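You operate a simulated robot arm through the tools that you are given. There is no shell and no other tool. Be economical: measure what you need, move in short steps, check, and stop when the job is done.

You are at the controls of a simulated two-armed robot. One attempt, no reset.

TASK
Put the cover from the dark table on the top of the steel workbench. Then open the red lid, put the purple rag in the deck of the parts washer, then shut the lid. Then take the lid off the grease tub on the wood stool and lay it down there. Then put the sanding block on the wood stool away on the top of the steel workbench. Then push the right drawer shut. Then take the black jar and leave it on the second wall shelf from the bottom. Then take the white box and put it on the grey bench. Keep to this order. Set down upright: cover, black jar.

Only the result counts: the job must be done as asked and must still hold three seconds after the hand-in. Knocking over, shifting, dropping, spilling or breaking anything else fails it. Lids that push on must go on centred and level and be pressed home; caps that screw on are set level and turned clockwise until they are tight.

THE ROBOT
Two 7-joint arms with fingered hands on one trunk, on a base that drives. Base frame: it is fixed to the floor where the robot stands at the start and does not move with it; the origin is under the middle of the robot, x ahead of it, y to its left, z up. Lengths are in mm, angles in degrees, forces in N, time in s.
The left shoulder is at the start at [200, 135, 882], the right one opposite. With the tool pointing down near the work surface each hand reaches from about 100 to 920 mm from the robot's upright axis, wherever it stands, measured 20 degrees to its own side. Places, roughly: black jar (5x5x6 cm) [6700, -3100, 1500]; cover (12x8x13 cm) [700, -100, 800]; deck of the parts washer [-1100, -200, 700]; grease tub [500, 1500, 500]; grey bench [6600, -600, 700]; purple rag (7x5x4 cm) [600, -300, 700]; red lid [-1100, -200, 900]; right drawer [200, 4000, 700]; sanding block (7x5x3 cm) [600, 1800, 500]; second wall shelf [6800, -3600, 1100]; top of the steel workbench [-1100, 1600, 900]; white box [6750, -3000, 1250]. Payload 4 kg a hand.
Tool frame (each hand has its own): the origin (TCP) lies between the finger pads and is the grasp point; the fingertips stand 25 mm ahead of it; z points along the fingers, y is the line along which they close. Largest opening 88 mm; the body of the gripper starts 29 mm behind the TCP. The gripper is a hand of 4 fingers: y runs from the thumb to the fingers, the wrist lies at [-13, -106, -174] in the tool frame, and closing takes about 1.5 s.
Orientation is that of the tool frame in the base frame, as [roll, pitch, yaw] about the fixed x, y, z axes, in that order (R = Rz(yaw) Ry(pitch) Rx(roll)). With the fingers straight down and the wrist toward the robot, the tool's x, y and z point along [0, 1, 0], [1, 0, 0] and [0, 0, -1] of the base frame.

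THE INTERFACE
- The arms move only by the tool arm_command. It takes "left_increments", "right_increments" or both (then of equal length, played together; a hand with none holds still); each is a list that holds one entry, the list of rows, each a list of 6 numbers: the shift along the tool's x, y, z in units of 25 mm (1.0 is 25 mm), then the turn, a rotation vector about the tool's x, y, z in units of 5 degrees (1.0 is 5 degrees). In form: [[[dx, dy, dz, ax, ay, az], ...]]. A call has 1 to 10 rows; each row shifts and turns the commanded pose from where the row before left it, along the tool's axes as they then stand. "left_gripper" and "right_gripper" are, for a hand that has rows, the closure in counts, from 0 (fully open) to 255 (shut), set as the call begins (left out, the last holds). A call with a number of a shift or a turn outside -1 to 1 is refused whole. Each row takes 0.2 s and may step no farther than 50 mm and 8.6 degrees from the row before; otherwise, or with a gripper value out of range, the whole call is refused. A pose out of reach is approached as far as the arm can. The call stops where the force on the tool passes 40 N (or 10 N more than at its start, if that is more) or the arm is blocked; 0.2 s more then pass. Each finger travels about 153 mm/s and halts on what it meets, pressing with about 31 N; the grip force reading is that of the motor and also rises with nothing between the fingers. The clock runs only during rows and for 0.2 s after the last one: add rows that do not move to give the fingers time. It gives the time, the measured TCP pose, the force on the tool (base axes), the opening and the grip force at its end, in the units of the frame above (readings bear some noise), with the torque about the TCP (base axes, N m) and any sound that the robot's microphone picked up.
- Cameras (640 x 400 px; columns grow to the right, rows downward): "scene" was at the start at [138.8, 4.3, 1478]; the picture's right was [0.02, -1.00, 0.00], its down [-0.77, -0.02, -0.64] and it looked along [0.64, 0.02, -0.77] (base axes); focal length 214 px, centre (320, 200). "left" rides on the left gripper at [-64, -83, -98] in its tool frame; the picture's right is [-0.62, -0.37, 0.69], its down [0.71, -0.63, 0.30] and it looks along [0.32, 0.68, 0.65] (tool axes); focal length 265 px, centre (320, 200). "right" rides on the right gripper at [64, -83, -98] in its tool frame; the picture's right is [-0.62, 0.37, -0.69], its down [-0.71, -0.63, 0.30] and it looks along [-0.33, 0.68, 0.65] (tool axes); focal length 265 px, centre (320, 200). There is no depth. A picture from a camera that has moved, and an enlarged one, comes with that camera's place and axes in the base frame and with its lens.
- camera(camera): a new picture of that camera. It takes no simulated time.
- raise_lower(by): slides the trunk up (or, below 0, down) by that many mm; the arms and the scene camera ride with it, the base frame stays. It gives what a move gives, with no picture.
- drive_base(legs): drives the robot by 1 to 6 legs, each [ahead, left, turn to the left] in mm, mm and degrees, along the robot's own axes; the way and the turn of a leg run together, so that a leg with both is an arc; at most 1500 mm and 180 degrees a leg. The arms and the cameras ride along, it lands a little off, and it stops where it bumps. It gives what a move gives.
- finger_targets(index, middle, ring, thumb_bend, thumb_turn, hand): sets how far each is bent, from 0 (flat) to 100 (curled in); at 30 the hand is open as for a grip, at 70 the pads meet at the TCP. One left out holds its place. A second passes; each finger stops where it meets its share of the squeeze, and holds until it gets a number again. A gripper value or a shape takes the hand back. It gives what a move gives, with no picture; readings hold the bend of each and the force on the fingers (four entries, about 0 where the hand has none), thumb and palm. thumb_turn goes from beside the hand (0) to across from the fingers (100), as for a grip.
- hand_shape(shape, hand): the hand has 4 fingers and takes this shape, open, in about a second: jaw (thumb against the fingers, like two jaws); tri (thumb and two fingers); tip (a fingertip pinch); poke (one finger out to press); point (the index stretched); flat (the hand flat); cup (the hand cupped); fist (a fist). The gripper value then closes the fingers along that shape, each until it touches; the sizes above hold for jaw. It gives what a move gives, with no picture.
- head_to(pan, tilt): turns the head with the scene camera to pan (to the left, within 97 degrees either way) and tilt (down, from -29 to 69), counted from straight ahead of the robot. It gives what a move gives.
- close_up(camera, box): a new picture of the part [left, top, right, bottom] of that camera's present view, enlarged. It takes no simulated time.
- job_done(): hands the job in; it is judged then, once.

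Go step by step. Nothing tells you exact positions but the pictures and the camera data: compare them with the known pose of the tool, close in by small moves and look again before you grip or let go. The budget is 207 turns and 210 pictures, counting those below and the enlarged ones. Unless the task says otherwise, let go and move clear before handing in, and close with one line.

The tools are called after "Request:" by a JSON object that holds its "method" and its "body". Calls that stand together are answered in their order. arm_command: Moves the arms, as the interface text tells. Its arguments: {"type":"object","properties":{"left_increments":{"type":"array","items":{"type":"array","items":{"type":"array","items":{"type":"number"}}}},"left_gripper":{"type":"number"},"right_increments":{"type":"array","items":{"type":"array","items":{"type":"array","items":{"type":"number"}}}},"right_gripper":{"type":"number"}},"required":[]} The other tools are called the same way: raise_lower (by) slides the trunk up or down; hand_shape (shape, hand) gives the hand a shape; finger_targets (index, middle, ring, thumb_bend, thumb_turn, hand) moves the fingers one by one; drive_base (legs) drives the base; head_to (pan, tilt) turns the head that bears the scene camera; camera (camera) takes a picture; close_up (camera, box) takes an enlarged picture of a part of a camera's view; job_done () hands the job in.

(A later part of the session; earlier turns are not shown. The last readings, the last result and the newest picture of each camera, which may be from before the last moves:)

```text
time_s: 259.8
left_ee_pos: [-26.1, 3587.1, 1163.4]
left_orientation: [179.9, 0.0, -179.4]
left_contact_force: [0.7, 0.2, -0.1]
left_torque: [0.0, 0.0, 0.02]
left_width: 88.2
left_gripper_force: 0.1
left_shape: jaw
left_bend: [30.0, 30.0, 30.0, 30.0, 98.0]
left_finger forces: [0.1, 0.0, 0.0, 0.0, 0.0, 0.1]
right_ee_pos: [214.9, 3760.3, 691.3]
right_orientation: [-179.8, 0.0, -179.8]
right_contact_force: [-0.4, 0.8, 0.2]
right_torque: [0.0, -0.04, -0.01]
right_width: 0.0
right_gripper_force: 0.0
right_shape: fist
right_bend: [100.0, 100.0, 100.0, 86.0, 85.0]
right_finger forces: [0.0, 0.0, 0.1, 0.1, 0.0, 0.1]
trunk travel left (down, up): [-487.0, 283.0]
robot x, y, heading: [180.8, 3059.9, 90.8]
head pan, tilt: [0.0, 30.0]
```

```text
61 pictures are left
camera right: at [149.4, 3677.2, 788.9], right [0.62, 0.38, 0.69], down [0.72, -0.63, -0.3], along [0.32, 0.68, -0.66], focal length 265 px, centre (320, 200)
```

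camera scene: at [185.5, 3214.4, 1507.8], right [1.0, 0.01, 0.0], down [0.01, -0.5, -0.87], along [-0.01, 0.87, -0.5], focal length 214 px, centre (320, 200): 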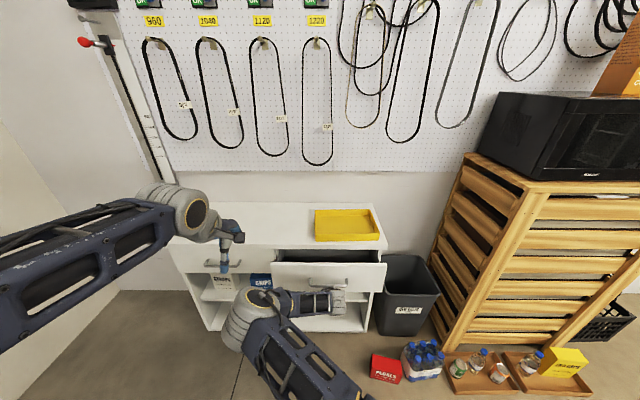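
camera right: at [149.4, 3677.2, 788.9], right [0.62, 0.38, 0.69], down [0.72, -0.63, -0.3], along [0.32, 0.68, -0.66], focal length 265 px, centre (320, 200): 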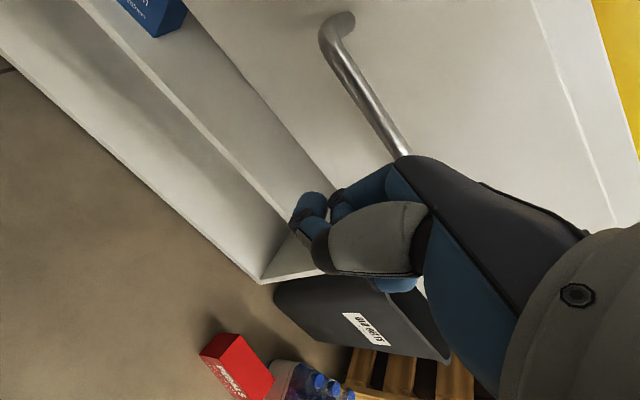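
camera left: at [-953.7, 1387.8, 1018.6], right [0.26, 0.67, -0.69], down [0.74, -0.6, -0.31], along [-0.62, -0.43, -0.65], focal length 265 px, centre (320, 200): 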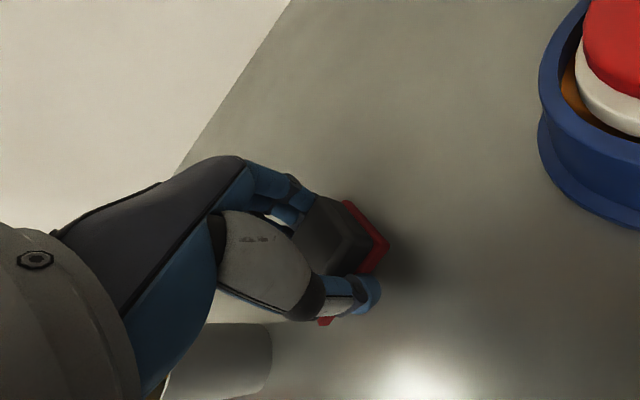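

Request:
{"method": "arm_command", "body": {"right_increments": [[[0, 0.6, 0, 0, 0, 0], [0, 0.6, 0, 0, 0, 0], [0, 0.6, 0, 0, 0, 0], [0, 0.6, 0, 0, 0, 0], [0, 0.6, 0, 0, 0, 0], [0, 0.6, 0, 0, 0, 0], [0, 0.6, 0, 0, 0, 0]]]}}

Request:
{"method": "camera", "body": {"camera": "right"}}

```text
time_s: 261.4
left_ee_pos: [-25.9, 3588.4, 1161.4]
left_orientation: [179.8, -0.1, -179.3]
left_contact_force: [-0.7, 0.7, 0.8]
left_torque: [0.05, 0.0, 0.01]
left_width: 88.1
left_gripper_force: 0.0
left_shape: jaw
left_bend: [30.0, 30.0, 30.0, 30.0, 98.0]
left_finger forces: [0.0, 0.0, 0.0, 0.0, 0.0, 0.1]
right_ee_pos: [180.9, 3824.4, 723.2]
right_orientation: [-179.7, 0.1, -179.8]
right_contact_force: [-0.6, -1.2, 0.7]
right_torque: [0.01, 0.0, 0.0]
right_width: 0.1
right_gripper_force: 0.1
right_shape: fist
right_bend: [100.0, 100.0, 100.0, 86.0, 85.0]
right_finger forces: [0.1, 1.0, 0.1, 0.0, 0.1, 0.0]
right hand out of reach, approached as far as the arm can: row 1, 2, 3, 4, 5, 6, 7
trunk travel left (down, up): [-487.0, 283.0]
robot x, y, heading: [189.3, 3059.4, 90.5]
head pan, tilt: [0.0, 30.0]
```

```text
60 pictures are left
camera right: at [114.8, 3741.2, 821.6], right [0.62, 0.37, 0.69], down [0.72, -0.63, -0.3], along [0.32, 0.68, -0.66], focal length 265 px, centre (320, 200)
```

right: 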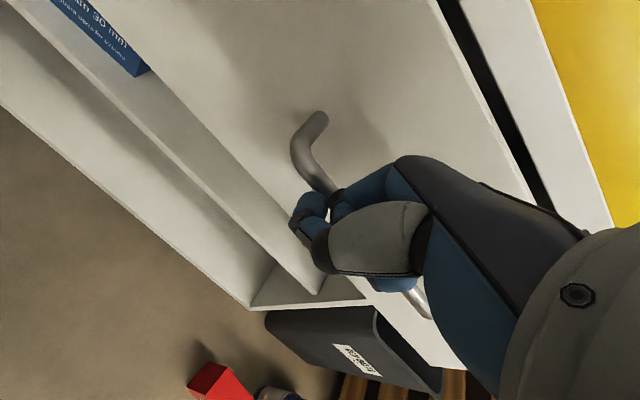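

The arm is at its reach limit and just touching the handle; I'll push by driving the base forward gently.

Request:
{"method": "drive_base", "body": {"legs": [[70, 0, 0]]}}

Request:
{"method": "camera", "body": {"camera": "scene"}}

Request:
{"method": "camera", "body": {"camera": "right"}}

```text
time_s: 262.4
left_ee_pos: [-25.9, 3657.2, 1162.9]
left_orientation: [179.9, -0.1, -179.5]
left_contact_force: [0.2, -1.6, 0.0]
left_torque: [0.03, 0.02, -0.02]
left_width: 87.9
left_gripper_force: 0.0
left_shape: jaw
left_bend: [30.0, 30.0, 30.0, 30.0, 98.0]
left_finger forces: [0.1, 0.0, 0.1, 0.0, 0.0, 0.0]
right_ee_pos: [179.3, 3895.4, 723.6]
right_orientation: [-179.7, 0.2, -179.8]
right_contact_force: [0.5, -0.9, -0.1]
right_torque: [-0.01, 0.05, 0.01]
right_width: 0.0
right_gripper_force: 0.0
right_shape: fist
right_bend: [100.0, 100.0, 100.0, 86.0, 85.0]
right_finger forces: [0.0, 0.0, 0.0, 0.1, 0.1, 0.0]
trunk travel left (down, up): [-487.0, 283.0]
robot x, y, heading: [189.0, 3129.0, 90.6]
head pan, tilt: [0.0, 30.0]
```

```text
59 pictures are left
camera scene: at [184.7, 3285.0, 1507.8], right [1.0, 0.01, 0.0], down [0.01, -0.5, -0.87], along [-0.01, 0.87, -0.5], focal length 214 px, centre (320, 200)
```

scene: 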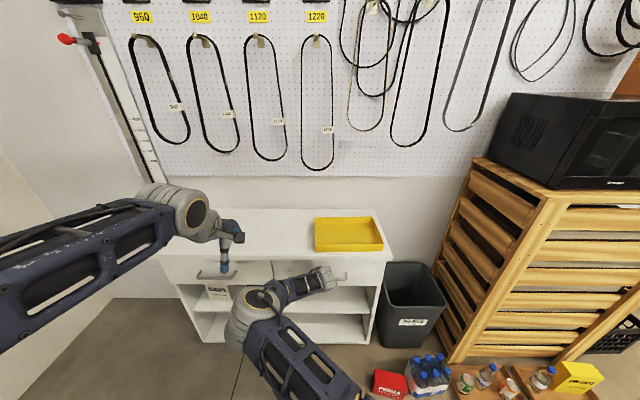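

```text
58 pictures are left
camera right: at [113.9, 3811.6, 821.3], right [0.62, 0.37, 0.69], down [0.72, -0.63, -0.3], along [0.32, 0.68, -0.66], focal length 265 px, centre (320, 200)
```

right: 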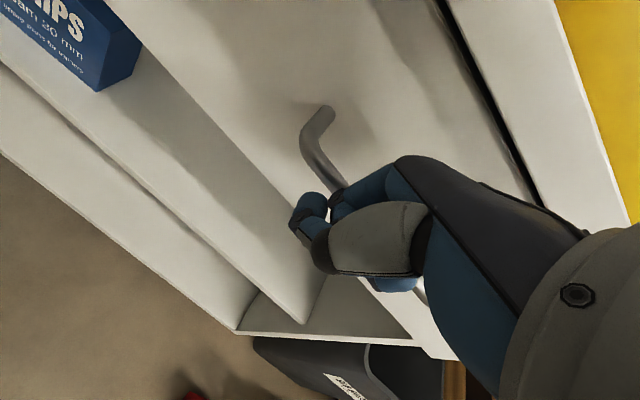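

Almost shut; a few more millimetres.

Request:
{"method": "drive_base", "body": {"legs": [[30, 0, 0]]}}

Request:
{"method": "camera", "body": {"camera": "right"}}

```text
time_s: 263.2
left_ee_pos: [-28.1, 3687.6, 1163.5]
left_orientation: [179.9, 0.0, -179.4]
left_contact_force: [-0.1, 0.0, 0.0]
left_torque: [0.01, 0.01, 0.01]
left_width: 87.9
left_gripper_force: 0.1
left_shape: jaw
left_bend: [30.0, 30.0, 30.0, 30.0, 98.0]
left_finger forces: [0.1, 0.1, 0.1, 0.1, 0.1, 0.1]
right_ee_pos: [178.8, 3925.4, 723.6]
right_orientation: [-179.8, 0.1, -179.8]
right_contact_force: [-1.4, -2.7, 10.6]
right_torque: [0.12, -0.21, 0.14]
right_width: 0.3
right_gripper_force: 0.1
right_shape: fist
right_bend: [100.0, 100.0, 100.0, 76.0, 86.0]
right_finger forces: [0.0, 15.7, 0.0, 0.1, 7.0, 0.1]
trunk travel left (down, up): [-487.0, 283.0]
robot x, y, heading: [185.2, 3161.8, 90.6]
head pan, tilt: [0.0, 30.0]
```

```text
57 pictures are left
camera right: at [113.5, 3841.8, 822.1], right [0.62, 0.37, 0.69], down [0.72, -0.63, -0.3], along [0.32, 0.68, -0.66], focal length 265 px, centre (320, 200)
```

right: 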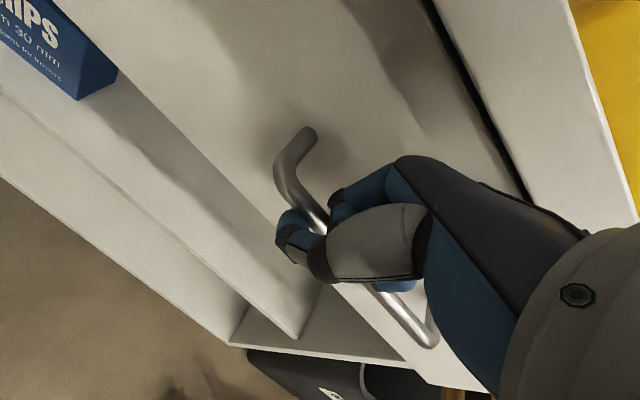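

The fist rides on the handle now. I'll raise it straight up and compare the drawer front with the left one.

Request:
{"method": "arm_command", "body": {"right_increments": [[[0, -0.1, -0.6, 0, 0, 0], [0, -0.2, -0.8, 0, 0, 0], [0, -0.4, -0.8, 0, 0, 0], [0, -0.8, -0.8, 0, 0, 0], [0, -1, -0.5, 0, 0, 0], [0, -1, 0, 0, 0, 0], [0, -1, 0, 0, 0, 0], [0, 0, 0, 0, 0, 0]]]}}

Request:
{"method": "close_up", "body": {"camera": "scene", "box": [140, 200, 420, 370]}}

Request:
{"method": "camera", "body": {"camera": "right"}}

```text
time_s: 265.0
left_ee_pos: [-28.2, 3687.6, 1161.4]
left_orientation: [-180.0, -0.2, -179.4]
left_contact_force: [0.8, 0.6, -0.5]
left_torque: [-0.01, 0.0, 0.0]
left_width: 87.9
left_gripper_force: 0.0
left_shape: jaw
left_bend: [30.0, 30.0, 30.0, 30.0, 98.0]
left_finger forces: [0.0, 0.1, 0.1, 0.1, 0.1, 0.0]
right_ee_pos: [179.7, 3813.5, 812.1]
right_orientation: [-179.8, 0.1, -179.8]
right_contact_force: [0.2, 0.6, -1.1]
right_torque: [0.01, 0.0, -0.01]
right_width: 0.0
right_gripper_force: 0.0
right_shape: fist
right_bend: [100.0, 100.0, 100.0, 86.0, 85.0]
right_finger forces: [0.0, 0.0, 0.0, 0.1, 0.1, 0.0]
trunk travel left (down, up): [-487.0, 283.0]
robot x, y, heading: [184.8, 3158.8, 90.5]
head pan, tilt: [0.0, 30.0]
```

```text
2.29 times, centred on (280, 285) of scene
camera zoom: at [184.4, 3315.0, 1507.8], right [1.0, 0.01, 0.0], down [0.01, -0.5, -0.87], along [-0.01, 0.87, -0.5], focal length 490 px, centre (411, 6)
```

zoom: 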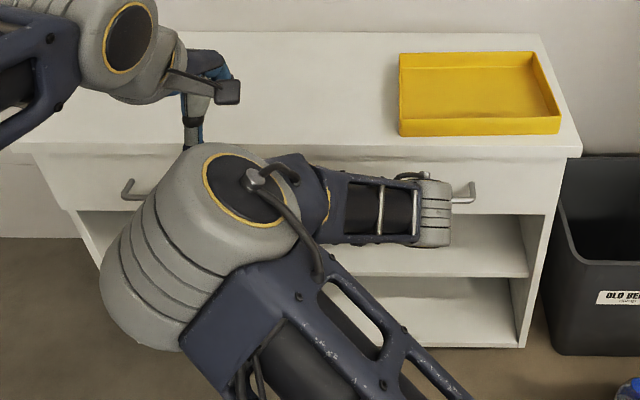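

```text
55 pictures are left
camera right: at [114.8, 3729.3, 909.8], right [0.62, 0.37, 0.69], down [0.72, -0.63, -0.3], along [0.32, 0.68, -0.66], focal length 265 px, centre (320, 200)
```

right: 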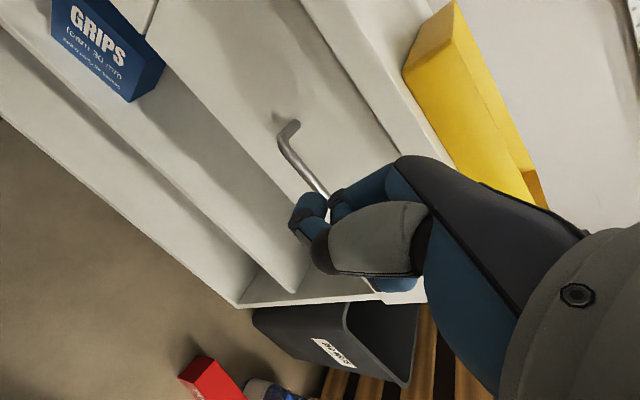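

Request:
{"method": "drive_base", "body": {"legs": [[-300, 0, 0]]}}

Request:
{"method": "arm_command", "body": {"right_increments": [[[-0.8, -0.6, -0.6, 0, 0, 0], [-0.8, -0.6, -0.6, 0, 0, 0], [-0.8, -0.6, -0.6, 0, 0, 0], [-0.8, -0.6, -0.6, 0, 0, 0], [-0.8, -0.6, -0.6, 0, 0, 0], [-0.8, -0.6, -0.6, 0, 0, 0], [-0.8, -0.6, -0.6, 0, 0, 0], [-0.8, -0.6, -0.6, 0, 0, 0]]]}}

Request:
{"method": "close_up", "body": {"camera": "scene", "box": [190, 180, 390, 320]}}

```text
time_s: 267.1
left_ee_pos: [-23.8, 3383.8, 1162.2]
left_orientation: [179.8, 0.0, -179.4]
left_contact_force: [0.3, 0.1, 0.1]
left_torque: [0.02, -0.01, 0.03]
left_width: 88.0
left_gripper_force: 0.0
left_shape: jaw
left_bend: [30.0, 30.0, 30.0, 30.0, 98.0]
left_finger forces: [0.0, 0.1, 0.0, 0.0, 0.0, 0.0]
right_ee_pos: [184.0, 3509.0, 811.5]
right_orientation: [-179.8, 0.1, -179.7]
right_contact_force: [0.2, -0.4, 0.3]
right_torque: [-0.01, -0.04, 0.02]
right_width: 0.1
right_gripper_force: 0.1
right_shape: fist
right_bend: [100.0, 100.0, 100.0, 86.0, 85.0]
right_finger forces: [0.0, 0.1, 0.0, 0.0, 0.1, 0.0]
trunk travel left (down, up): [-487.0, 283.0]
robot x, y, heading: [186.7, 2853.8, 90.3]
head pan, tilt: [0.0, 30.0]
```

```text
time_s: 268.9
left_ee_pos: [-24.2, 3384.1, 1162.7]
left_orientation: [179.9, 0.0, -179.4]
left_contact_force: [0.3, 0.1, 0.7]
left_torque: [0.02, 0.01, 0.0]
left_width: 88.0
left_gripper_force: 0.0
left_shape: jaw
left_bend: [30.0, 30.0, 30.0, 30.0, 98.0]
left_finger forces: [0.1, 0.1, 0.0, 0.0, 0.0, 0.0]
right_ee_pos: [345.1, 3417.7, 939.4]
right_orientation: [-179.7, 0.1, -179.8]
right_contact_force: [-1.3, -0.9, 1.4]
right_torque: [0.03, -0.02, -0.03]
right_width: 0.0
right_gripper_force: 0.0
right_shape: fist
right_bend: [100.0, 100.0, 100.0, 86.0, 85.0]
right_finger forces: [0.0, 0.0, 0.0, 0.0, 0.1, 0.0]
right hand out of reach, approached as far as the arm can: row 6, 7, 8
trunk travel left (down, up): [-487.0, 283.0]
robot x, y, heading: [187.8, 2858.6, 90.5]
head pan, tilt: [0.0, 30.0]
```

```text
2.86 times, centred on (290, 250) of scene
camera zoom: at [187.3, 3011.4, 1507.8], right [1.0, 0.01, 0.0], down [0.01, -0.5, -0.87], along [-0.01, 0.87, -0.5], focal length 613 px, centre (406, 57)
```

zoom: 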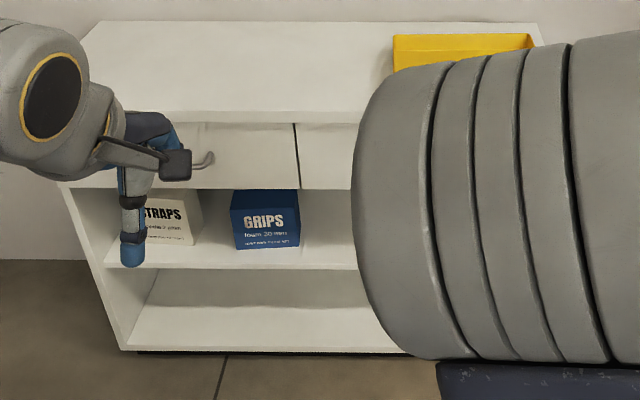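

Request:
{"method": "close_up", "body": {"camera": "scene", "box": [255, 210, 315, 250]}}

```text
10.00 times, centred on (285, 230) of scene
camera zoom: at [187.3, 3011.4, 1507.8], right [1.0, 0.01, 0.0], down [0.01, -0.5, -0.87], along [-0.01, 0.87, -0.5], focal length 2145 px, centre (670, -100)
```

zoom: 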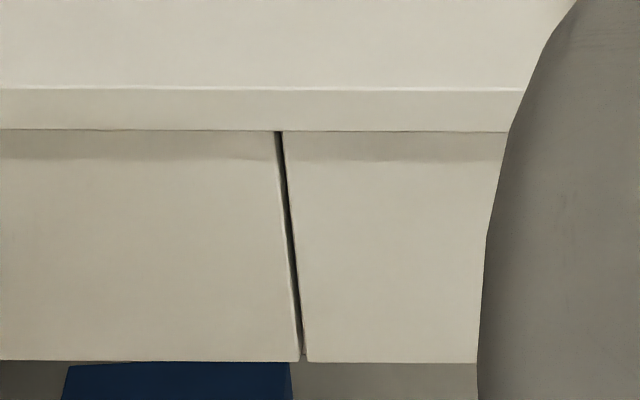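

The drawer is flush and shut. Next is the long trip to the wall shelves near x≈6700, y≈-3100; I go back to the starting area first and scout.

Request:
{"method": "arm_command", "body": {"right_increments": [[[0, -0.2, -1, 0, 0, 0], [0, -0.2, -1, 0, 0, 0], [0, -0.2, -1, 0, 0, 0], [0, -0.2, -1, 0, 0, 0], [0, -0.2, -1, 0, 0, 0], [0, -0.2, -1, 0, 0, 0], [0, -0.2, -1, 0, 0, 0], [0, -0.2, -1, 0, 0, 0]]], "right_gripper": 0}}

Request:
{"method": "hand_shape", "body": {"hand": "right", "shape": "jaw"}}

Request:
{"method": "drive_base", "body": {"legs": [[-400, 0, 0], [0, 440, 0], [-1500, 0, 0], [-1150, 0, 0], [0, 0, -90]]}}

Request:
{"method": "head_to", "body": {"pan": -40, "tilt": 15}}

Request:
{"method": "camera", "body": {"camera": "scene"}}

```text
time_s: 270.7
left_ee_pos: [-24.0, 3384.4, 1161.7]
left_orientation: [179.9, 0.0, -179.4]
left_contact_force: [-0.1, -0.5, -0.2]
left_torque: [0.02, -0.01, 0.01]
left_width: 88.1
left_gripper_force: 0.0
left_shape: jaw
left_bend: [30.0, 30.0, 30.0, 30.0, 98.0]
left_finger forces: [0.0, 0.0, 0.0, 0.0, 0.1, 0.0]
right_ee_pos: [344.9, 3378.0, 1139.2]
right_orientation: [-179.8, 0.1, -179.9]
right_contact_force: [-0.1, -0.2, 0.2]
right_torque: [0.0, 0.01, 0.02]
right_width: 0.0
right_gripper_force: 0.1
right_shape: fist
right_bend: [100.0, 100.0, 100.0, 86.0, 85.0]
right_finger forces: [0.0, 0.0, 0.0, 0.0, 0.0, 0.0]
trunk travel left (down, up): [-487.0, 283.0]
robot x, y, heading: [183.1, 2860.2, 90.7]
head pan, tilt: [0.0, 30.0]
```

```text
time_s: 271.6
left_ee_pos: [-24.4, 3384.2, 1163.0]
left_orientation: [179.9, 0.1, -179.5]
left_contact_force: [0.6, -0.6, 0.7]
left_torque: [-0.02, -0.01, 0.04]
left_width: 88.1
left_gripper_force: 0.0
left_shape: jaw
left_bend: [30.0, 30.0, 30.0, 30.0, 98.0]
left_finger forces: [0.0, 0.1, 0.1, 0.0, 0.1, 0.1]
right_ee_pos: [345.0, 3376.7, 1139.2]
right_orientation: [-179.8, 0.0, -179.8]
right_contact_force: [-0.2, 1.3, -0.4]
right_torque: [0.02, -0.01, 0.01]
right_width: 87.7
right_gripper_force: 0.1
right_shape: jaw
right_bend: [30.0, 30.0, 30.0, 30.0, 97.0]
right_finger forces: [0.0, 0.1, 0.0, 0.0, 0.1, 0.0]
trunk travel left (down, up): [-487.0, 283.0]
robot x, y, heading: [188.7, 2858.5, 90.6]
head pan, tilt: [0.0, 30.0]
```

```text
time_s: 292.7
left_ee_pos: [294.1, 5.4, 1162.1]
left_orientation: [179.9, 0.0, 89.5]
left_contact_force: [0.8, -0.2, 0.1]
left_torque: [0.0, -0.02, 0.0]
left_width: 87.9
left_gripper_force: 0.0
left_shape: jaw
left_bend: [30.0, 30.0, 30.0, 30.0, 98.0]
left_finger forces: [0.0, 0.1, 0.1, 0.0, 0.0, 0.0]
right_ee_pos: [281.0, -362.9, 1140.3]
right_orientation: [-179.9, 0.0, 89.3]
right_contact_force: [-0.7, 0.9, -1.0]
right_torque: [-0.01, 0.03, 0.02]
right_width: 87.7
right_gripper_force: 0.0
right_shape: jaw
right_bend: [30.0, 30.0, 30.0, 30.0, 97.0]
right_finger forces: [0.0, 0.0, 0.1, 0.0, 0.0, 0.0]
trunk travel left (down, up): [-487.0, 283.0]
robot x, y, heading: [-232.5, -197.6, -0.4]
head pan, tilt: [0.0, 30.0]
```

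```text
time_s: 293.8
left_ee_pos: [295.4, 4.4, 1162.4]
left_orientation: [179.9, -0.1, 89.6]
left_contact_force: [0.4, 0.0, 1.0]
left_torque: [0.0, 0.0, 0.01]
left_width: 87.7
left_gripper_force: 0.1
left_shape: jaw
left_bend: [30.0, 30.0, 30.0, 30.0, 98.0]
left_finger forces: [0.0, 0.1, 0.0, 0.1, 0.0, 0.0]
right_ee_pos: [281.9, -363.4, 1140.3]
right_orientation: [-179.9, 0.1, 89.1]
right_contact_force: [-1.1, -0.6, -0.7]
right_torque: [-0.01, 0.01, -0.01]
right_width: 87.5
right_gripper_force: 0.0
right_shape: jaw
right_bend: [30.0, 30.0, 30.0, 30.0, 97.0]
right_finger forces: [0.0, 0.0, 0.1, 0.0, 0.0, 0.0]
trunk travel left (down, up): [-487.0, 283.0]
robot x, y, heading: [-237.0, -197.3, -0.4]
head pan, tilt: [-40.0, 15.0]
```

```text
52 pictures are left
camera scene: at [-101.8, -255.4, 1532.0], right [-0.65, -0.76, 0.0], down [-0.2, 0.17, -0.97], along [0.74, -0.63, -0.26], focal length 214 px, centre (320, 200)
```

scene: 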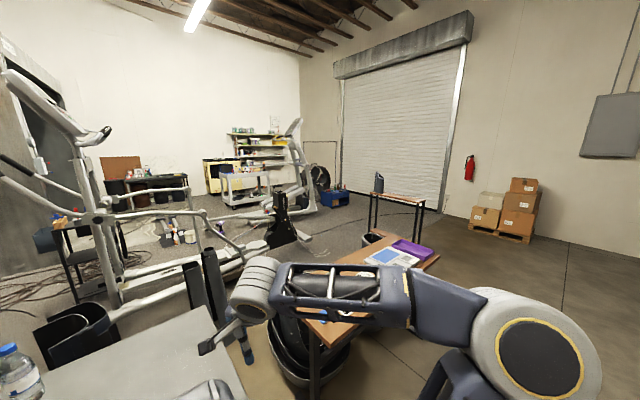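

The shelves stand on the far +x wall near y≈-3500. I'll go around the right side: down the free floor along -y, scouting as I go.

Request:
{"method": "drive_base", "body": {"legs": [[0, 0, -90], [1500, 0, 0], [1300, 0, 0], [0, 0, 45]]}}

Request:
{"method": "head_to", "body": {"pan": 10, "tilt": 20}}

Request:
{"method": "camera", "body": {"camera": "scene"}}

```text
time_s: 313.2
left_ee_pos: [205.6, -3232.4, 1162.9]
left_orientation: [179.9, 0.1, 43.9]
left_contact_force: [0.0, 0.1, -0.2]
left_torque: [0.04, 0.03, 0.0]
left_width: 87.7
left_gripper_force: 0.1
left_shape: jaw
left_bend: [30.0, 30.0, 30.0, 30.0, 98.0]
left_finger forces: [0.0, 0.0, 0.0, 0.1, 0.1, 0.0]
right_ee_pos: [-66.8, -3481.4, 1139.4]
right_orientation: [-179.8, 0.1, 43.4]
right_contact_force: [-0.1, 0.0, 0.1]
right_torque: [0.0, 0.0, -0.01]
right_width: 87.6
right_gripper_force: 0.0
right_shape: jaw
right_bend: [30.0, 30.0, 30.0, 30.0, 97.0]
right_finger forces: [0.0, 0.0, 0.0, 0.0, 0.0, 0.0]
trunk travel left (down, up): [-487.0, 283.0]
robot x, y, heading: [-311.5, -2995.9, -46.5]
head pan, tilt: [-40.0, 15.0]
```

```text
time_s: 314.4
left_ee_pos: [205.9, -3234.4, 1164.0]
left_orientation: [179.9, -0.1, 43.8]
left_contact_force: [-1.4, 1.2, 0.0]
left_torque: [0.02, 0.03, 0.01]
left_width: 88.2
left_gripper_force: 0.0
left_shape: jaw
left_bend: [30.0, 30.0, 30.0, 30.0, 98.0]
left_finger forces: [0.0, 0.0, 0.0, 0.0, 0.0, 0.0]
right_ee_pos: [-66.9, -3482.0, 1139.5]
right_orientation: [-179.8, 0.1, 43.4]
right_contact_force: [-0.3, 0.2, 0.4]
right_torque: [-0.01, 0.0, 0.01]
right_width: 87.8
right_gripper_force: 0.0
right_shape: jaw
right_bend: [30.0, 30.0, 30.0, 30.0, 97.0]
right_finger forces: [0.0, 0.0, 0.0, 0.1, 0.1, 0.0]
trunk travel left (down, up): [-487.0, 283.0]
robot x, y, heading: [-308.4, -2992.7, -46.4]
head pan, tilt: [10.0, 20.0]
```

```text
51 pictures are left
camera scene: at [-189.4, -3090.7, 1523.9], right [-0.59, -0.81, 0.0], down [-0.28, 0.2, -0.94], along [0.76, -0.56, -0.34], focal length 214 px, centre (320, 200)
```

scene: 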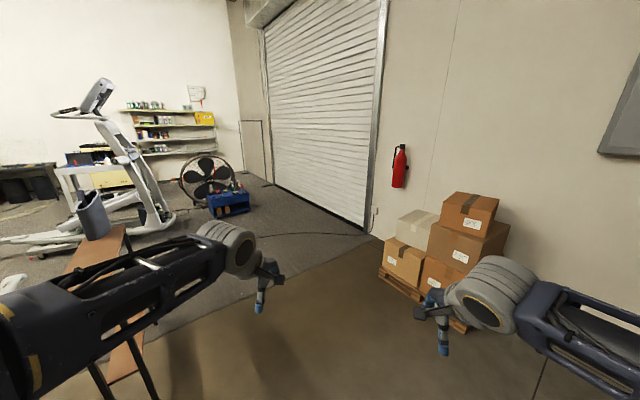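

The way along y≈-4600 between the roll door and the fan/toolbox looks clear. I'll drive there in legs, heading +x.

Request:
{"method": "drive_base", "body": {"legs": [[0, 0, 46.4], [0, -900, 0], [1500, 0, 0], [800, -700, 0], [1450, 0, 0], [1300, 0, 0]]}}

Request:
{"method": "head_to", "body": {"pan": 30, "tilt": 15}}

Request:
{"method": "camera", "body": {"camera": "scene"}}

```text
time_s: 346.4
left_ee_pos: [5277.7, -4305.1, 1162.1]
left_orientation: [180.0, 0.0, 91.8]
left_contact_force: [1.1, 0.2, 0.4]
left_torque: [0.0, -0.01, -0.01]
left_width: 87.9
left_gripper_force: 0.1
left_shape: jaw
left_bend: [30.0, 30.0, 30.0, 30.0, 98.0]
left_finger forces: [0.0, 0.0, 0.0, 0.0, 0.0, 0.0]
right_ee_pos: [5278.8, -4671.7, 1139.4]
right_orientation: [-179.7, 0.0, 91.5]
right_contact_force: [0.2, 0.4, -0.4]
right_torque: [0.03, 0.02, 0.0]
right_width: 87.3
right_gripper_force: 0.0
right_shape: jaw
right_bend: [30.0, 30.0, 30.0, 30.0, 97.0]
right_finger forces: [0.0, 0.0, 0.1, 0.1, 0.0, 0.0]
trunk travel left (down, up): [-487.0, 283.0]
robot x, y, heading: [4758.4, -4529.3, 1.8]
head pan, tilt: [10.0, 20.0]
```

```text
time_s: 347.2
left_ee_pos: [5277.3, -4303.1, 1162.1]
left_orientation: [179.9, 0.1, 91.8]
left_contact_force: [0.1, 0.2, -0.3]
left_torque: [0.01, -0.04, 0.02]
left_width: 87.8
left_gripper_force: 0.1
left_shape: jaw
left_bend: [30.0, 30.0, 30.0, 30.0, 98.0]
left_finger forces: [0.0, 0.1, 0.0, 0.0, 0.1, 0.0]
right_ee_pos: [5278.1, -4672.1, 1139.6]
right_orientation: [-179.8, 0.2, 91.5]
right_contact_force: [0.8, 0.9, -0.1]
right_torque: [0.03, 0.03, -0.01]
right_width: 87.6
right_gripper_force: 0.0
right_shape: jaw
right_bend: [30.0, 30.0, 30.0, 30.0, 97.0]
right_finger forces: [0.1, 0.0, 0.0, 0.1, 0.1, 0.0]
trunk travel left (down, up): [-487.0, 283.0]
robot x, y, heading: [4755.6, -4522.4, 1.9]
head pan, tilt: [30.0, 15.0]
```

```text
50 pictures are left
camera scene: at [4897.7, -4473.2, 1532.0], right [0.53, -0.85, 0.0], down [-0.22, -0.14, -0.97], along [0.82, 0.51, -0.26], focal length 214 px, centre (320, 200)
```

scene: 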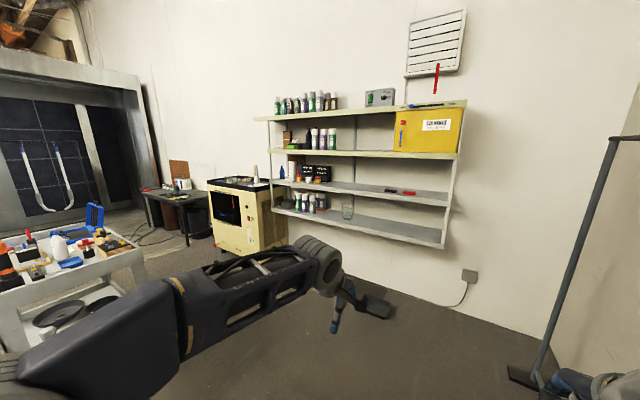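

Request:
{"method": "close_up", "body": {"camera": "scene", "box": [250, 70, 480, 250]}}

Request:
{"method": "close_up", "body": {"camera": "scene", "box": [250, 80, 380, 220]}}

```text
2.22 times, centred on (365, 160) of scene
camera zoom: at [4897.7, -4473.2, 1532.0], right [0.53, -0.85, 0.0], down [-0.22, -0.14, -0.97], along [0.82, 0.51, -0.26], focal length 477 px, centre (220, 289)
```

zoom: 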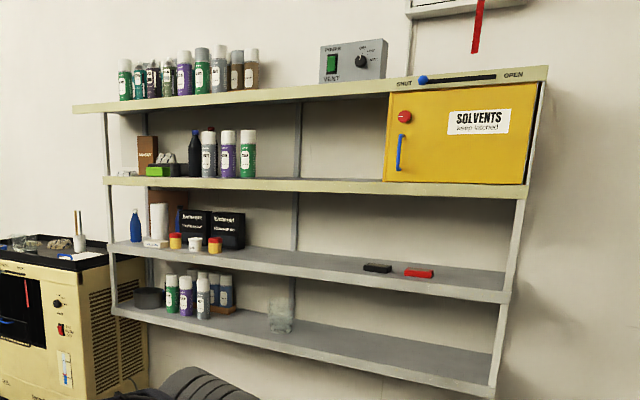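

```text
2.86 times, centred on (315, 150) of scene
camera zoom: at [4897.7, -4473.2, 1532.0], right [0.53, -0.85, 0.0], down [-0.22, -0.14, -0.97], along [0.82, 0.51, -0.26], focal length 613 px, centre (334, 343)
```

zoom: 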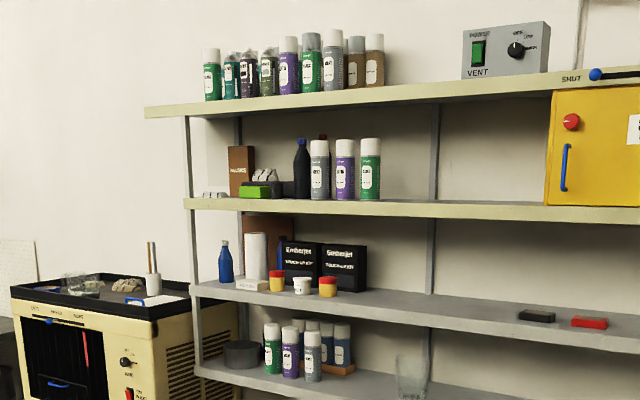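

There are four wall shelves; the second from the bottom is at z≈1115 and the third at ≈1470. I'll drive up in front of their left part and look closely for the jar and the white box.

Request:
{"method": "drive_base", "body": {"legs": [[0, 0, -1.9], [1150, 0, 0], [0, 1250, 0]]}}

Request:
{"method": "head_to", "body": {"pan": 0, "tilt": 8}}

Request:
{"method": "camera", "body": {"camera": "scene"}}

```text
time_s: 359.2
left_ee_pos: [6457.1, -3102.9, 1161.4]
left_orientation: [179.9, 0.1, 88.7]
left_contact_force: [0.7, 0.9, -1.1]
left_torque: [0.01, 0.01, 0.04]
left_width: 88.0
left_gripper_force: 0.0
left_shape: jaw
left_bend: [30.0, 30.0, 30.0, 30.0, 98.0]
left_finger forces: [0.0, 0.0, 0.1, 0.0, 0.0, 0.0]
right_ee_pos: [6439.0, -3470.7, 1138.9]
right_orientation: [-179.8, 0.1, 88.2]
right_contact_force: [-0.2, 0.4, 0.5]
right_torque: [-0.01, -0.01, 0.0]
right_width: 87.7
right_gripper_force: 0.0
right_shape: jaw
right_bend: [30.0, 30.0, 30.0, 30.0, 97.0]
right_finger forces: [0.1, 0.0, 0.1, 0.0, 0.0, 0.0]
trunk travel left (down, up): [-487.0, 283.0]
robot x, y, heading: [5923.5, -3294.7, -1.6]
head pan, tilt: [30.0, 15.0]
```

```text
time_s: 360.2
left_ee_pos: [6456.8, -3103.8, 1162.3]
left_orientation: [179.9, 0.0, 88.6]
left_contact_force: [0.2, 0.5, -0.3]
left_torque: [-0.02, 0.0, -0.02]
left_width: 88.0
left_gripper_force: 0.1
left_shape: jaw
left_bend: [30.0, 30.0, 30.0, 30.0, 98.0]
left_finger forces: [0.0, 0.0, 0.0, 0.0, 0.1, 0.0]
right_ee_pos: [6438.4, -3470.9, 1138.6]
right_orientation: [-179.9, 0.2, 88.2]
right_contact_force: [0.0, 0.0, 0.0]
right_torque: [-0.03, -0.03, -0.03]
right_width: 87.5
right_gripper_force: 0.1
right_shape: jaw
right_bend: [30.0, 30.0, 30.0, 30.0, 97.0]
right_finger forces: [0.0, 0.1, 0.0, 0.0, 0.0, 0.0]
trunk travel left (down, up): [-487.0, 283.0]
robot x, y, heading: [5923.6, -3295.9, -1.1]
head pan, tilt: [0.0, 8.0]
```

```text
47 pictures are left
camera scene: at [6079.2, -3297.3, 1543.4], right [-0.02, -1.0, 0.0], down [-0.14, 0.0, -0.99], along [0.99, -0.02, -0.14], focal length 214 px, centre (320, 200)
```

scene: 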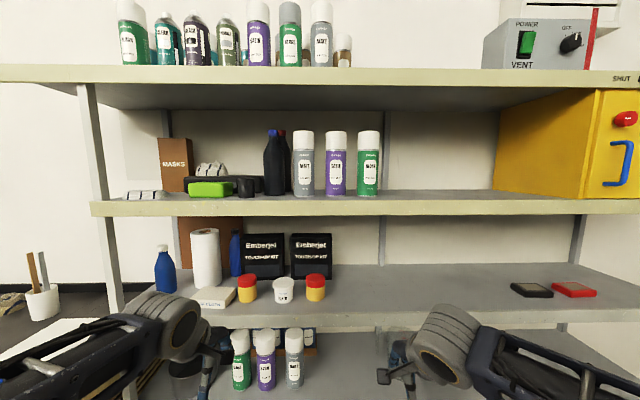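

Request:
{"method": "close_up", "body": {"camera": "scene", "box": [130, 120, 330, 320]}}

Request:
{"method": "close_up", "body": {"camera": "scene", "box": [200, 150, 290, 220]}}

```text
2.00 times, centred on (230, 220) of scene
camera zoom: at [6079.2, -3297.3, 1543.4], right [-0.02, -1.0, 0.0], down [-0.14, 0.0, -0.99], along [0.99, -0.02, -0.14], focal length 429 px, centre (500, 160)
```

zoom: 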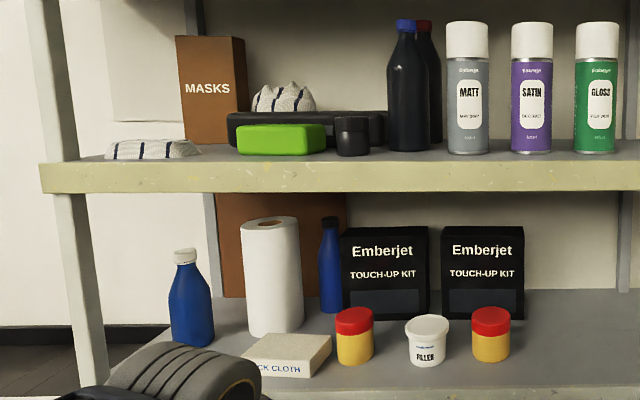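

```text
5.71 times, centred on (245, 185) of scene
camera zoom: at [6079.2, -3297.3, 1543.4], right [-0.02, -1.0, 0.0], down [-0.14, 0.0, -0.99], along [0.99, -0.02, -0.14], focal length 1226 px, centre (749, 286)
```

zoom: 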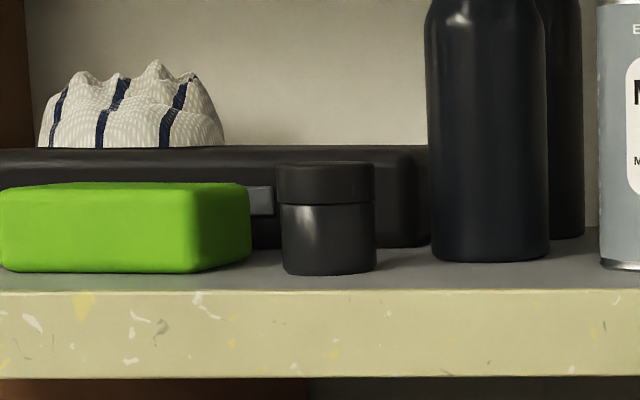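

The black jar is at about [6722, -3089, 1489] on the third shelf, with room behind it; the white "tack cloth" box lies on the second shelf. I'll raise the trunk fully and bring the left hand, tilted 20° forward, up in front of the jar.

Request:
{"method": "raise_lower", "body": {"by": 280}}

Request:
{"method": "arm_command", "body": {"left_increments": [[[0.1, 0.3, -0.6, -0.5, 0, 0], [0.1, 0.3, -0.6, -0.5, 0, 0], [0.1, 0.3, -0.6, -0.5, 0, 0], [0.1, 0.3, -0.6, -0.5, 0, 0], [0.1, 0.3, -0.6, -0.5, 0, 0], [0, 0.3, -0.6, -0.5, 0, 0], [0, 0.3, -0.6, -0.5, 0, 0], [0, 0.3, -0.6, -0.5, 0, 0], [0, 0, 0, 0, 0, 0]]]}}

Request:
{"method": "camera", "body": {"camera": "scene"}}

Request:
{"method": "camera", "body": {"camera": "left"}}

```text
time_s: 363.0
left_ee_pos: [6457.2, -3103.0, 1442.5]
left_orientation: [179.9, 0.0, 88.6]
left_contact_force: [-0.3, 0.6, 0.3]
left_torque: [0.01, 0.02, 0.01]
left_width: 87.9
left_gripper_force: 0.1
left_shape: jaw
left_bend: [30.0, 30.0, 30.0, 30.0, 98.0]
left_finger forces: [0.0, 0.1, 0.0, 0.0, 0.1, 0.0]
right_ee_pos: [6437.8, -3471.4, 1419.4]
right_orientation: [-179.8, 0.1, 88.2]
right_contact_force: [0.3, -0.2, 0.6]
right_torque: [0.0, -0.03, 0.02]
right_width: 87.4
right_gripper_force: 0.0
right_shape: jaw
right_bend: [30.0, 30.0, 30.0, 30.0, 97.0]
right_finger forces: [0.0, 0.1, 0.0, 0.0, 0.0, 0.0]
trunk travel left (down, up): [-767.0, 3.0]
robot x, y, heading: [5927.3, -3293.5, -1.2]
head pan, tilt: [0.0, 8.0]
```

```text
time_s: 365.0
left_ee_pos: [6500.0, -3091.7, 1570.6]
left_orientation: [160.0, -0.1, 88.6]
left_contact_force: [-0.2, -0.4, 0.4]
left_torque: [-0.03, -0.02, 0.02]
left_width: 88.1
left_gripper_force: 0.0
left_shape: jaw
left_bend: [30.0, 30.0, 30.0, 30.0, 98.0]
left_finger forces: [0.1, 0.0, 0.0, 0.0, 0.1, 0.1]
right_ee_pos: [6438.4, -3472.0, 1419.6]
right_orientation: [-179.7, 0.1, 88.2]
right_contact_force: [-0.1, -0.2, 0.1]
right_torque: [0.0, 0.0, -0.03]
right_width: 87.6
right_gripper_force: 0.1
right_shape: jaw
right_bend: [30.0, 30.0, 30.0, 30.0, 97.0]
right_finger forces: [0.0, 0.0, 0.1, 0.0, 0.0, 0.1]
trunk travel left (down, up): [-767.0, 3.0]
robot x, y, heading: [5924.9, -3293.8, -1.7]
head pan, tilt: [0.0, 8.0]
```

```text
44 pictures are left
camera scene: at [6079.2, -3297.4, 1823.4], right [-0.02, -1.0, 0.0], down [-0.14, 0.0, -0.99], along [0.99, -0.02, -0.14], focal length 214 px, centre (320, 200)
```

scene: 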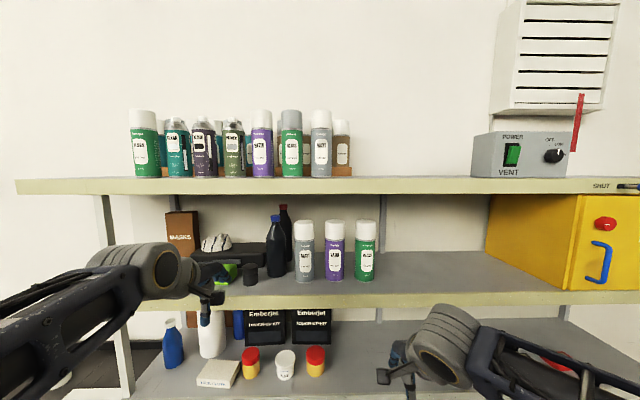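

```text
43 pictures are left
camera left: at [6384.1, -3153.7, 1633.2], right [-0.12, -0.62, -0.78], down [-0.47, 0.73, -0.5], along [0.87, 0.3, -0.38], focal length 265 px, centre (320, 200)
```

left: 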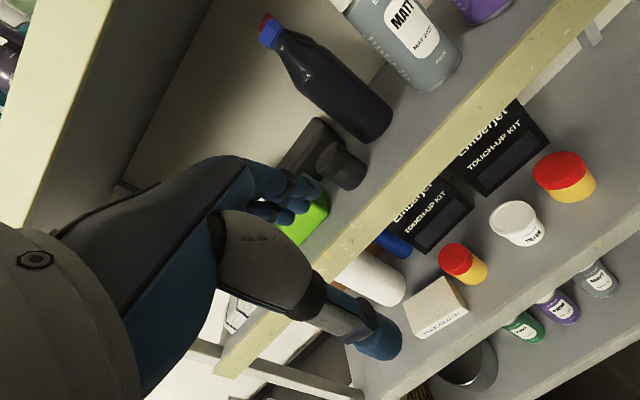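

The jar is at about [6732, -3090, 1489]. I'll drive 100 mm closer, reduce the tilt to 10°, and bring the hand in above the jar.

Request:
{"method": "drive_base", "body": {"legs": [[100, 0, 0]]}}

Request:
{"method": "arm_command", "body": {"left_increments": [[[0, 0, 0, 0.5, 0, 0], [0, 0, 0, 0.5, 0, 0], [0, 0, 0, 0.5, 0, 0], [0, 0, 0, 0.5, 0, 0], [0, 0, 0, 0, 0, 0]]]}}

Request:
{"method": "camera", "body": {"camera": "left"}}

Request:
{"method": "close_up", "body": {"camera": "scene", "box": [140, 160, 320, 320]}}

```text
time_s: 366.2
left_ee_pos: [6597.1, -3092.9, 1569.3]
left_orientation: [159.9, 0.0, 88.5]
left_contact_force: [0.3, 0.1, 1.1]
left_torque: [0.01, -0.01, -0.01]
left_width: 87.8
left_gripper_force: 0.0
left_shape: jaw
left_bend: [30.0, 30.0, 30.0, 30.0, 98.0]
left_finger forces: [0.1, 0.1, 0.0, 0.0, 0.1, 0.1]
right_ee_pos: [6538.0, -3473.8, 1419.7]
right_orientation: [-179.9, 0.1, 88.2]
right_contact_force: [-0.9, -0.7, 0.5]
right_torque: [0.02, -0.02, 0.0]
right_width: 87.9
right_gripper_force: 0.0
right_shape: jaw
right_bend: [30.0, 30.0, 30.0, 30.0, 97.0]
right_finger forces: [0.0, 0.1, 0.0, 0.0, 0.0, 0.0]
trunk travel left (down, up): [-767.0, 3.0]
robot x, y, heading: [6025.5, -3298.8, -1.5]
head pan, tilt: [0.0, 8.0]
```

```text
time_s: 367.4
left_ee_pos: [6598.6, -3094.6, 1569.2]
left_orientation: [169.9, 0.0, 88.6]
left_contact_force: [0.1, -0.1, 0.0]
left_torque: [0.02, -0.02, 0.0]
left_width: 88.1
left_gripper_force: 0.1
left_shape: jaw
left_bend: [30.0, 30.0, 30.0, 30.0, 98.0]
left_finger forces: [0.0, 0.0, 0.1, 0.1, 0.1, 0.1]
right_ee_pos: [6539.1, -3473.8, 1420.3]
right_orientation: [-179.7, 0.1, 88.3]
right_contact_force: [0.9, 0.2, 0.1]
right_torque: [0.02, 0.0, -0.01]
right_width: 87.8
right_gripper_force: 0.1
right_shape: jaw
right_bend: [30.0, 30.0, 30.0, 30.0, 97.0]
right_finger forces: [0.1, 0.0, 0.0, 0.0, 0.0, 0.0]
trunk travel left (down, up): [-767.0, 3.0]
robot x, y, heading: [6025.7, -3294.2, -1.2]
head pan, tilt: [0.0, 8.0]
```

```text
42 pictures are left
camera left: at [6497.2, -3156.4, 1651.5], right [-0.26, -0.61, -0.75], down [-0.55, 0.73, -0.41], along [0.8, 0.31, -0.52], focal length 265 px, centre (320, 200)
```

left: 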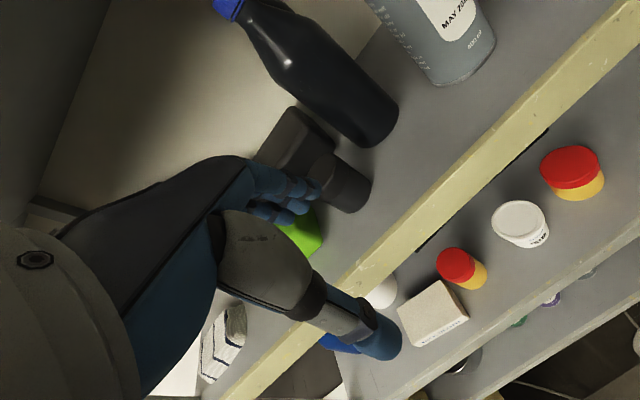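

```text
2.50 times, centred on (230, 240) of scene
camera zoom: at [6179.5, -3299.8, 1823.4], right [-0.02, -1.0, 0.0], down [-0.14, 0.0, -0.99], along [0.99, -0.02, -0.14], focal length 536 px, centre (545, 100)
```

zoom: 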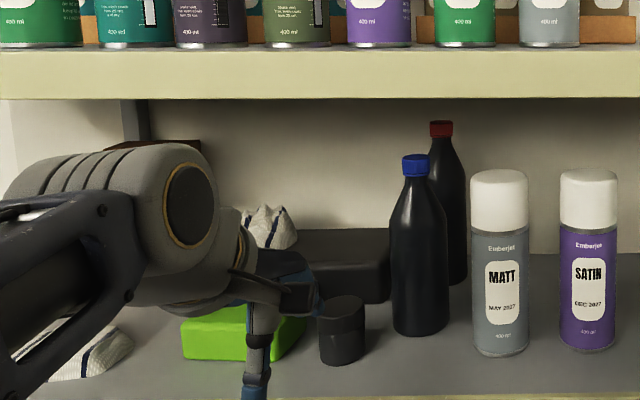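

I'll move in over the jar, keeping the fingers above its top.

Request:
{"method": "arm_command", "body": {"left_increments": [[[0.02, 0.865, 0.22, 0, 0, 0], [0.02, 0.865, 0.22, 0, 0, 0], [0.02, 0.865, 0.22, 0, 0, 0], [0.02, 0.865, 0.22, 0, 0, 0], [0.02, 0.865, 0.22, 0, 0, 0], [0, 0, 0, 0, 0, 0]]]}}

Request:
{"method": "camera", "body": {"camera": "left"}}

Request:
{"method": "close_up", "body": {"camera": "scene", "box": [140, 160, 320, 320]}}

```text
time_s: 368.8
left_ee_pos: [6710.1, -3094.2, 1562.0]
left_orientation: [169.9, 0.0, 88.6]
left_contact_force: [-1.2, 0.7, 0.3]
left_torque: [-0.02, -0.01, -0.01]
left_width: 88.2
left_gripper_force: 0.0
left_shape: jaw
left_bend: [30.0, 30.0, 30.0, 30.0, 98.0]
left_finger forces: [0.0, 0.1, 0.0, 0.0, 0.1, 0.0]
right_ee_pos: [6537.7, -3474.1, 1419.2]
right_orientation: [-179.8, 0.1, 88.2]
right_contact_force: [-0.1, 0.0, -0.1]
right_torque: [-0.01, 0.01, -0.01]
right_width: 87.6
right_gripper_force: 0.1
right_shape: jaw
right_bend: [30.0, 30.0, 30.0, 30.0, 97.0]
right_finger forces: [0.0, 0.0, 0.0, 0.0, 0.1, 0.0]
trunk travel left (down, up): [-767.0, 3.0]
robot x, y, heading: [6023.2, -3298.5, -1.3]
head pan, tilt: [0.0, 8.0]
```

```text
40 pictures are left
camera left: at [6608.6, -3156.9, 1643.3], right [-0.26, -0.61, -0.75], down [-0.55, 0.73, -0.41], along [0.8, 0.31, -0.52], focal length 265 px, centre (320, 200)
```

left: 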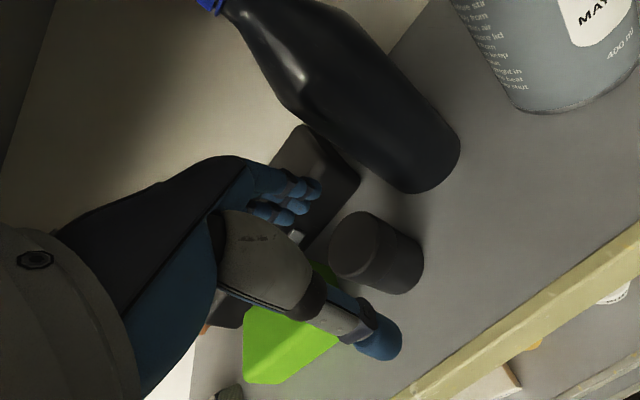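

```text
2.50 times, centred on (230, 240) of scene
camera zoom: at [6179.6, -3299.8, 1823.4], right [-0.02, -1.0, 0.0], down [-0.14, 0.0, -0.99], along [0.99, -0.02, -0.14], focal length 536 px, centre (545, 100)
```

zoom: 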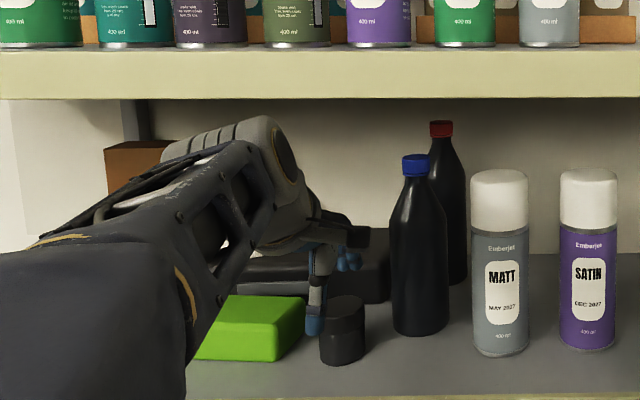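

Request:
{"method": "arm_command", "body": {"left_increments": [[[0.1, 0.8, 0.14, 0, 0, 0], [0.04, -0.09, 0.53, 0, 0, 0], [0, -0.09, 0.53, 0, 0, 0], [0, -0.09, 0.5, 0, 0, 0], [0, 0, 0, 0, 0, 0]]]}}

Request:
{"method": "camera", "body": {"camera": "left"}}

Request:
{"method": "close_up", "body": {"camera": "scene", "box": [200, 200, 300, 290]}}

```text
time_s: 370.0
left_ee_pos: [6729.9, -3090.2, 1521.3]
left_orientation: [170.0, 0.0, 88.8]
left_contact_force: [0.7, 0.3, -0.1]
left_torque: [-0.01, 0.0, 0.01]
left_width: 87.8
left_gripper_force: 0.1
left_shape: jaw
left_bend: [30.0, 30.0, 30.0, 30.0, 98.0]
left_finger forces: [0.0, 0.1, 0.0, 0.0, 0.0, 0.1]
right_ee_pos: [6539.5, -3473.3, 1419.2]
right_orientation: [-179.8, 0.1, 88.2]
right_contact_force: [0.0, 0.3, 0.8]
right_torque: [-0.01, 0.01, 0.03]
right_width: 87.8
right_gripper_force: 0.1
right_shape: jaw
right_bend: [30.0, 30.0, 30.0, 30.0, 97.0]
right_finger forces: [0.0, 0.0, 0.0, 0.0, 0.0, 0.1]
trunk travel left (down, up): [-767.0, 3.0]
robot x, y, heading: [6022.4, -3302.6, -1.7]
head pan, tilt: [0.0, 8.0]
```

```text
38 pictures are left
camera left: at [6629.2, -3153.8, 1604.0], right [-0.26, -0.61, -0.75], down [-0.55, 0.73, -0.41], along [0.8, 0.31, -0.52], focal length 265 px, centre (320, 200)
```

left: 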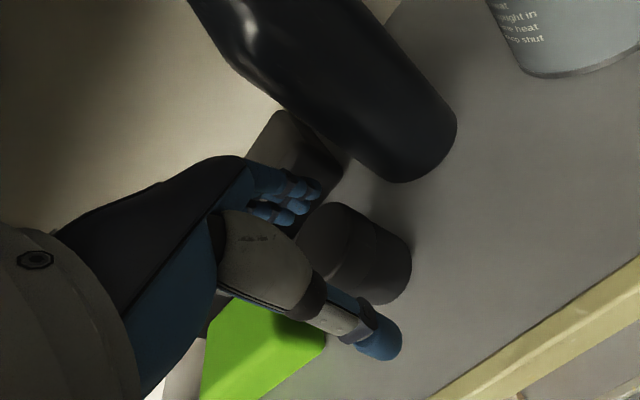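

```text
4.44 times, centred on (250, 245) of scene
camera zoom: at [6179.6, -3299.8, 1823.4], right [-0.02, -1.0, 0.0], down [-0.14, 0.0, -0.99], along [0.99, -0.02, -0.14], focal length 953 px, centre (631, 0)
```

zoom: 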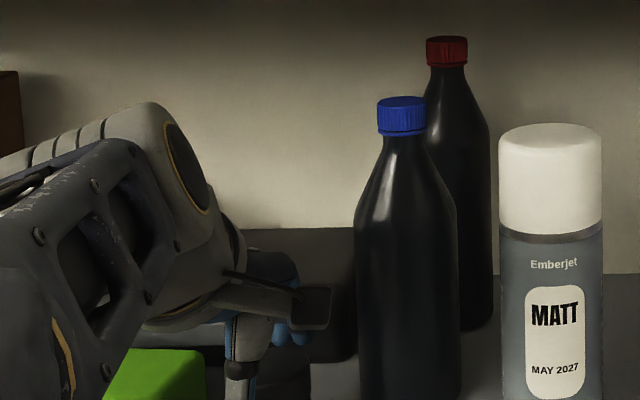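

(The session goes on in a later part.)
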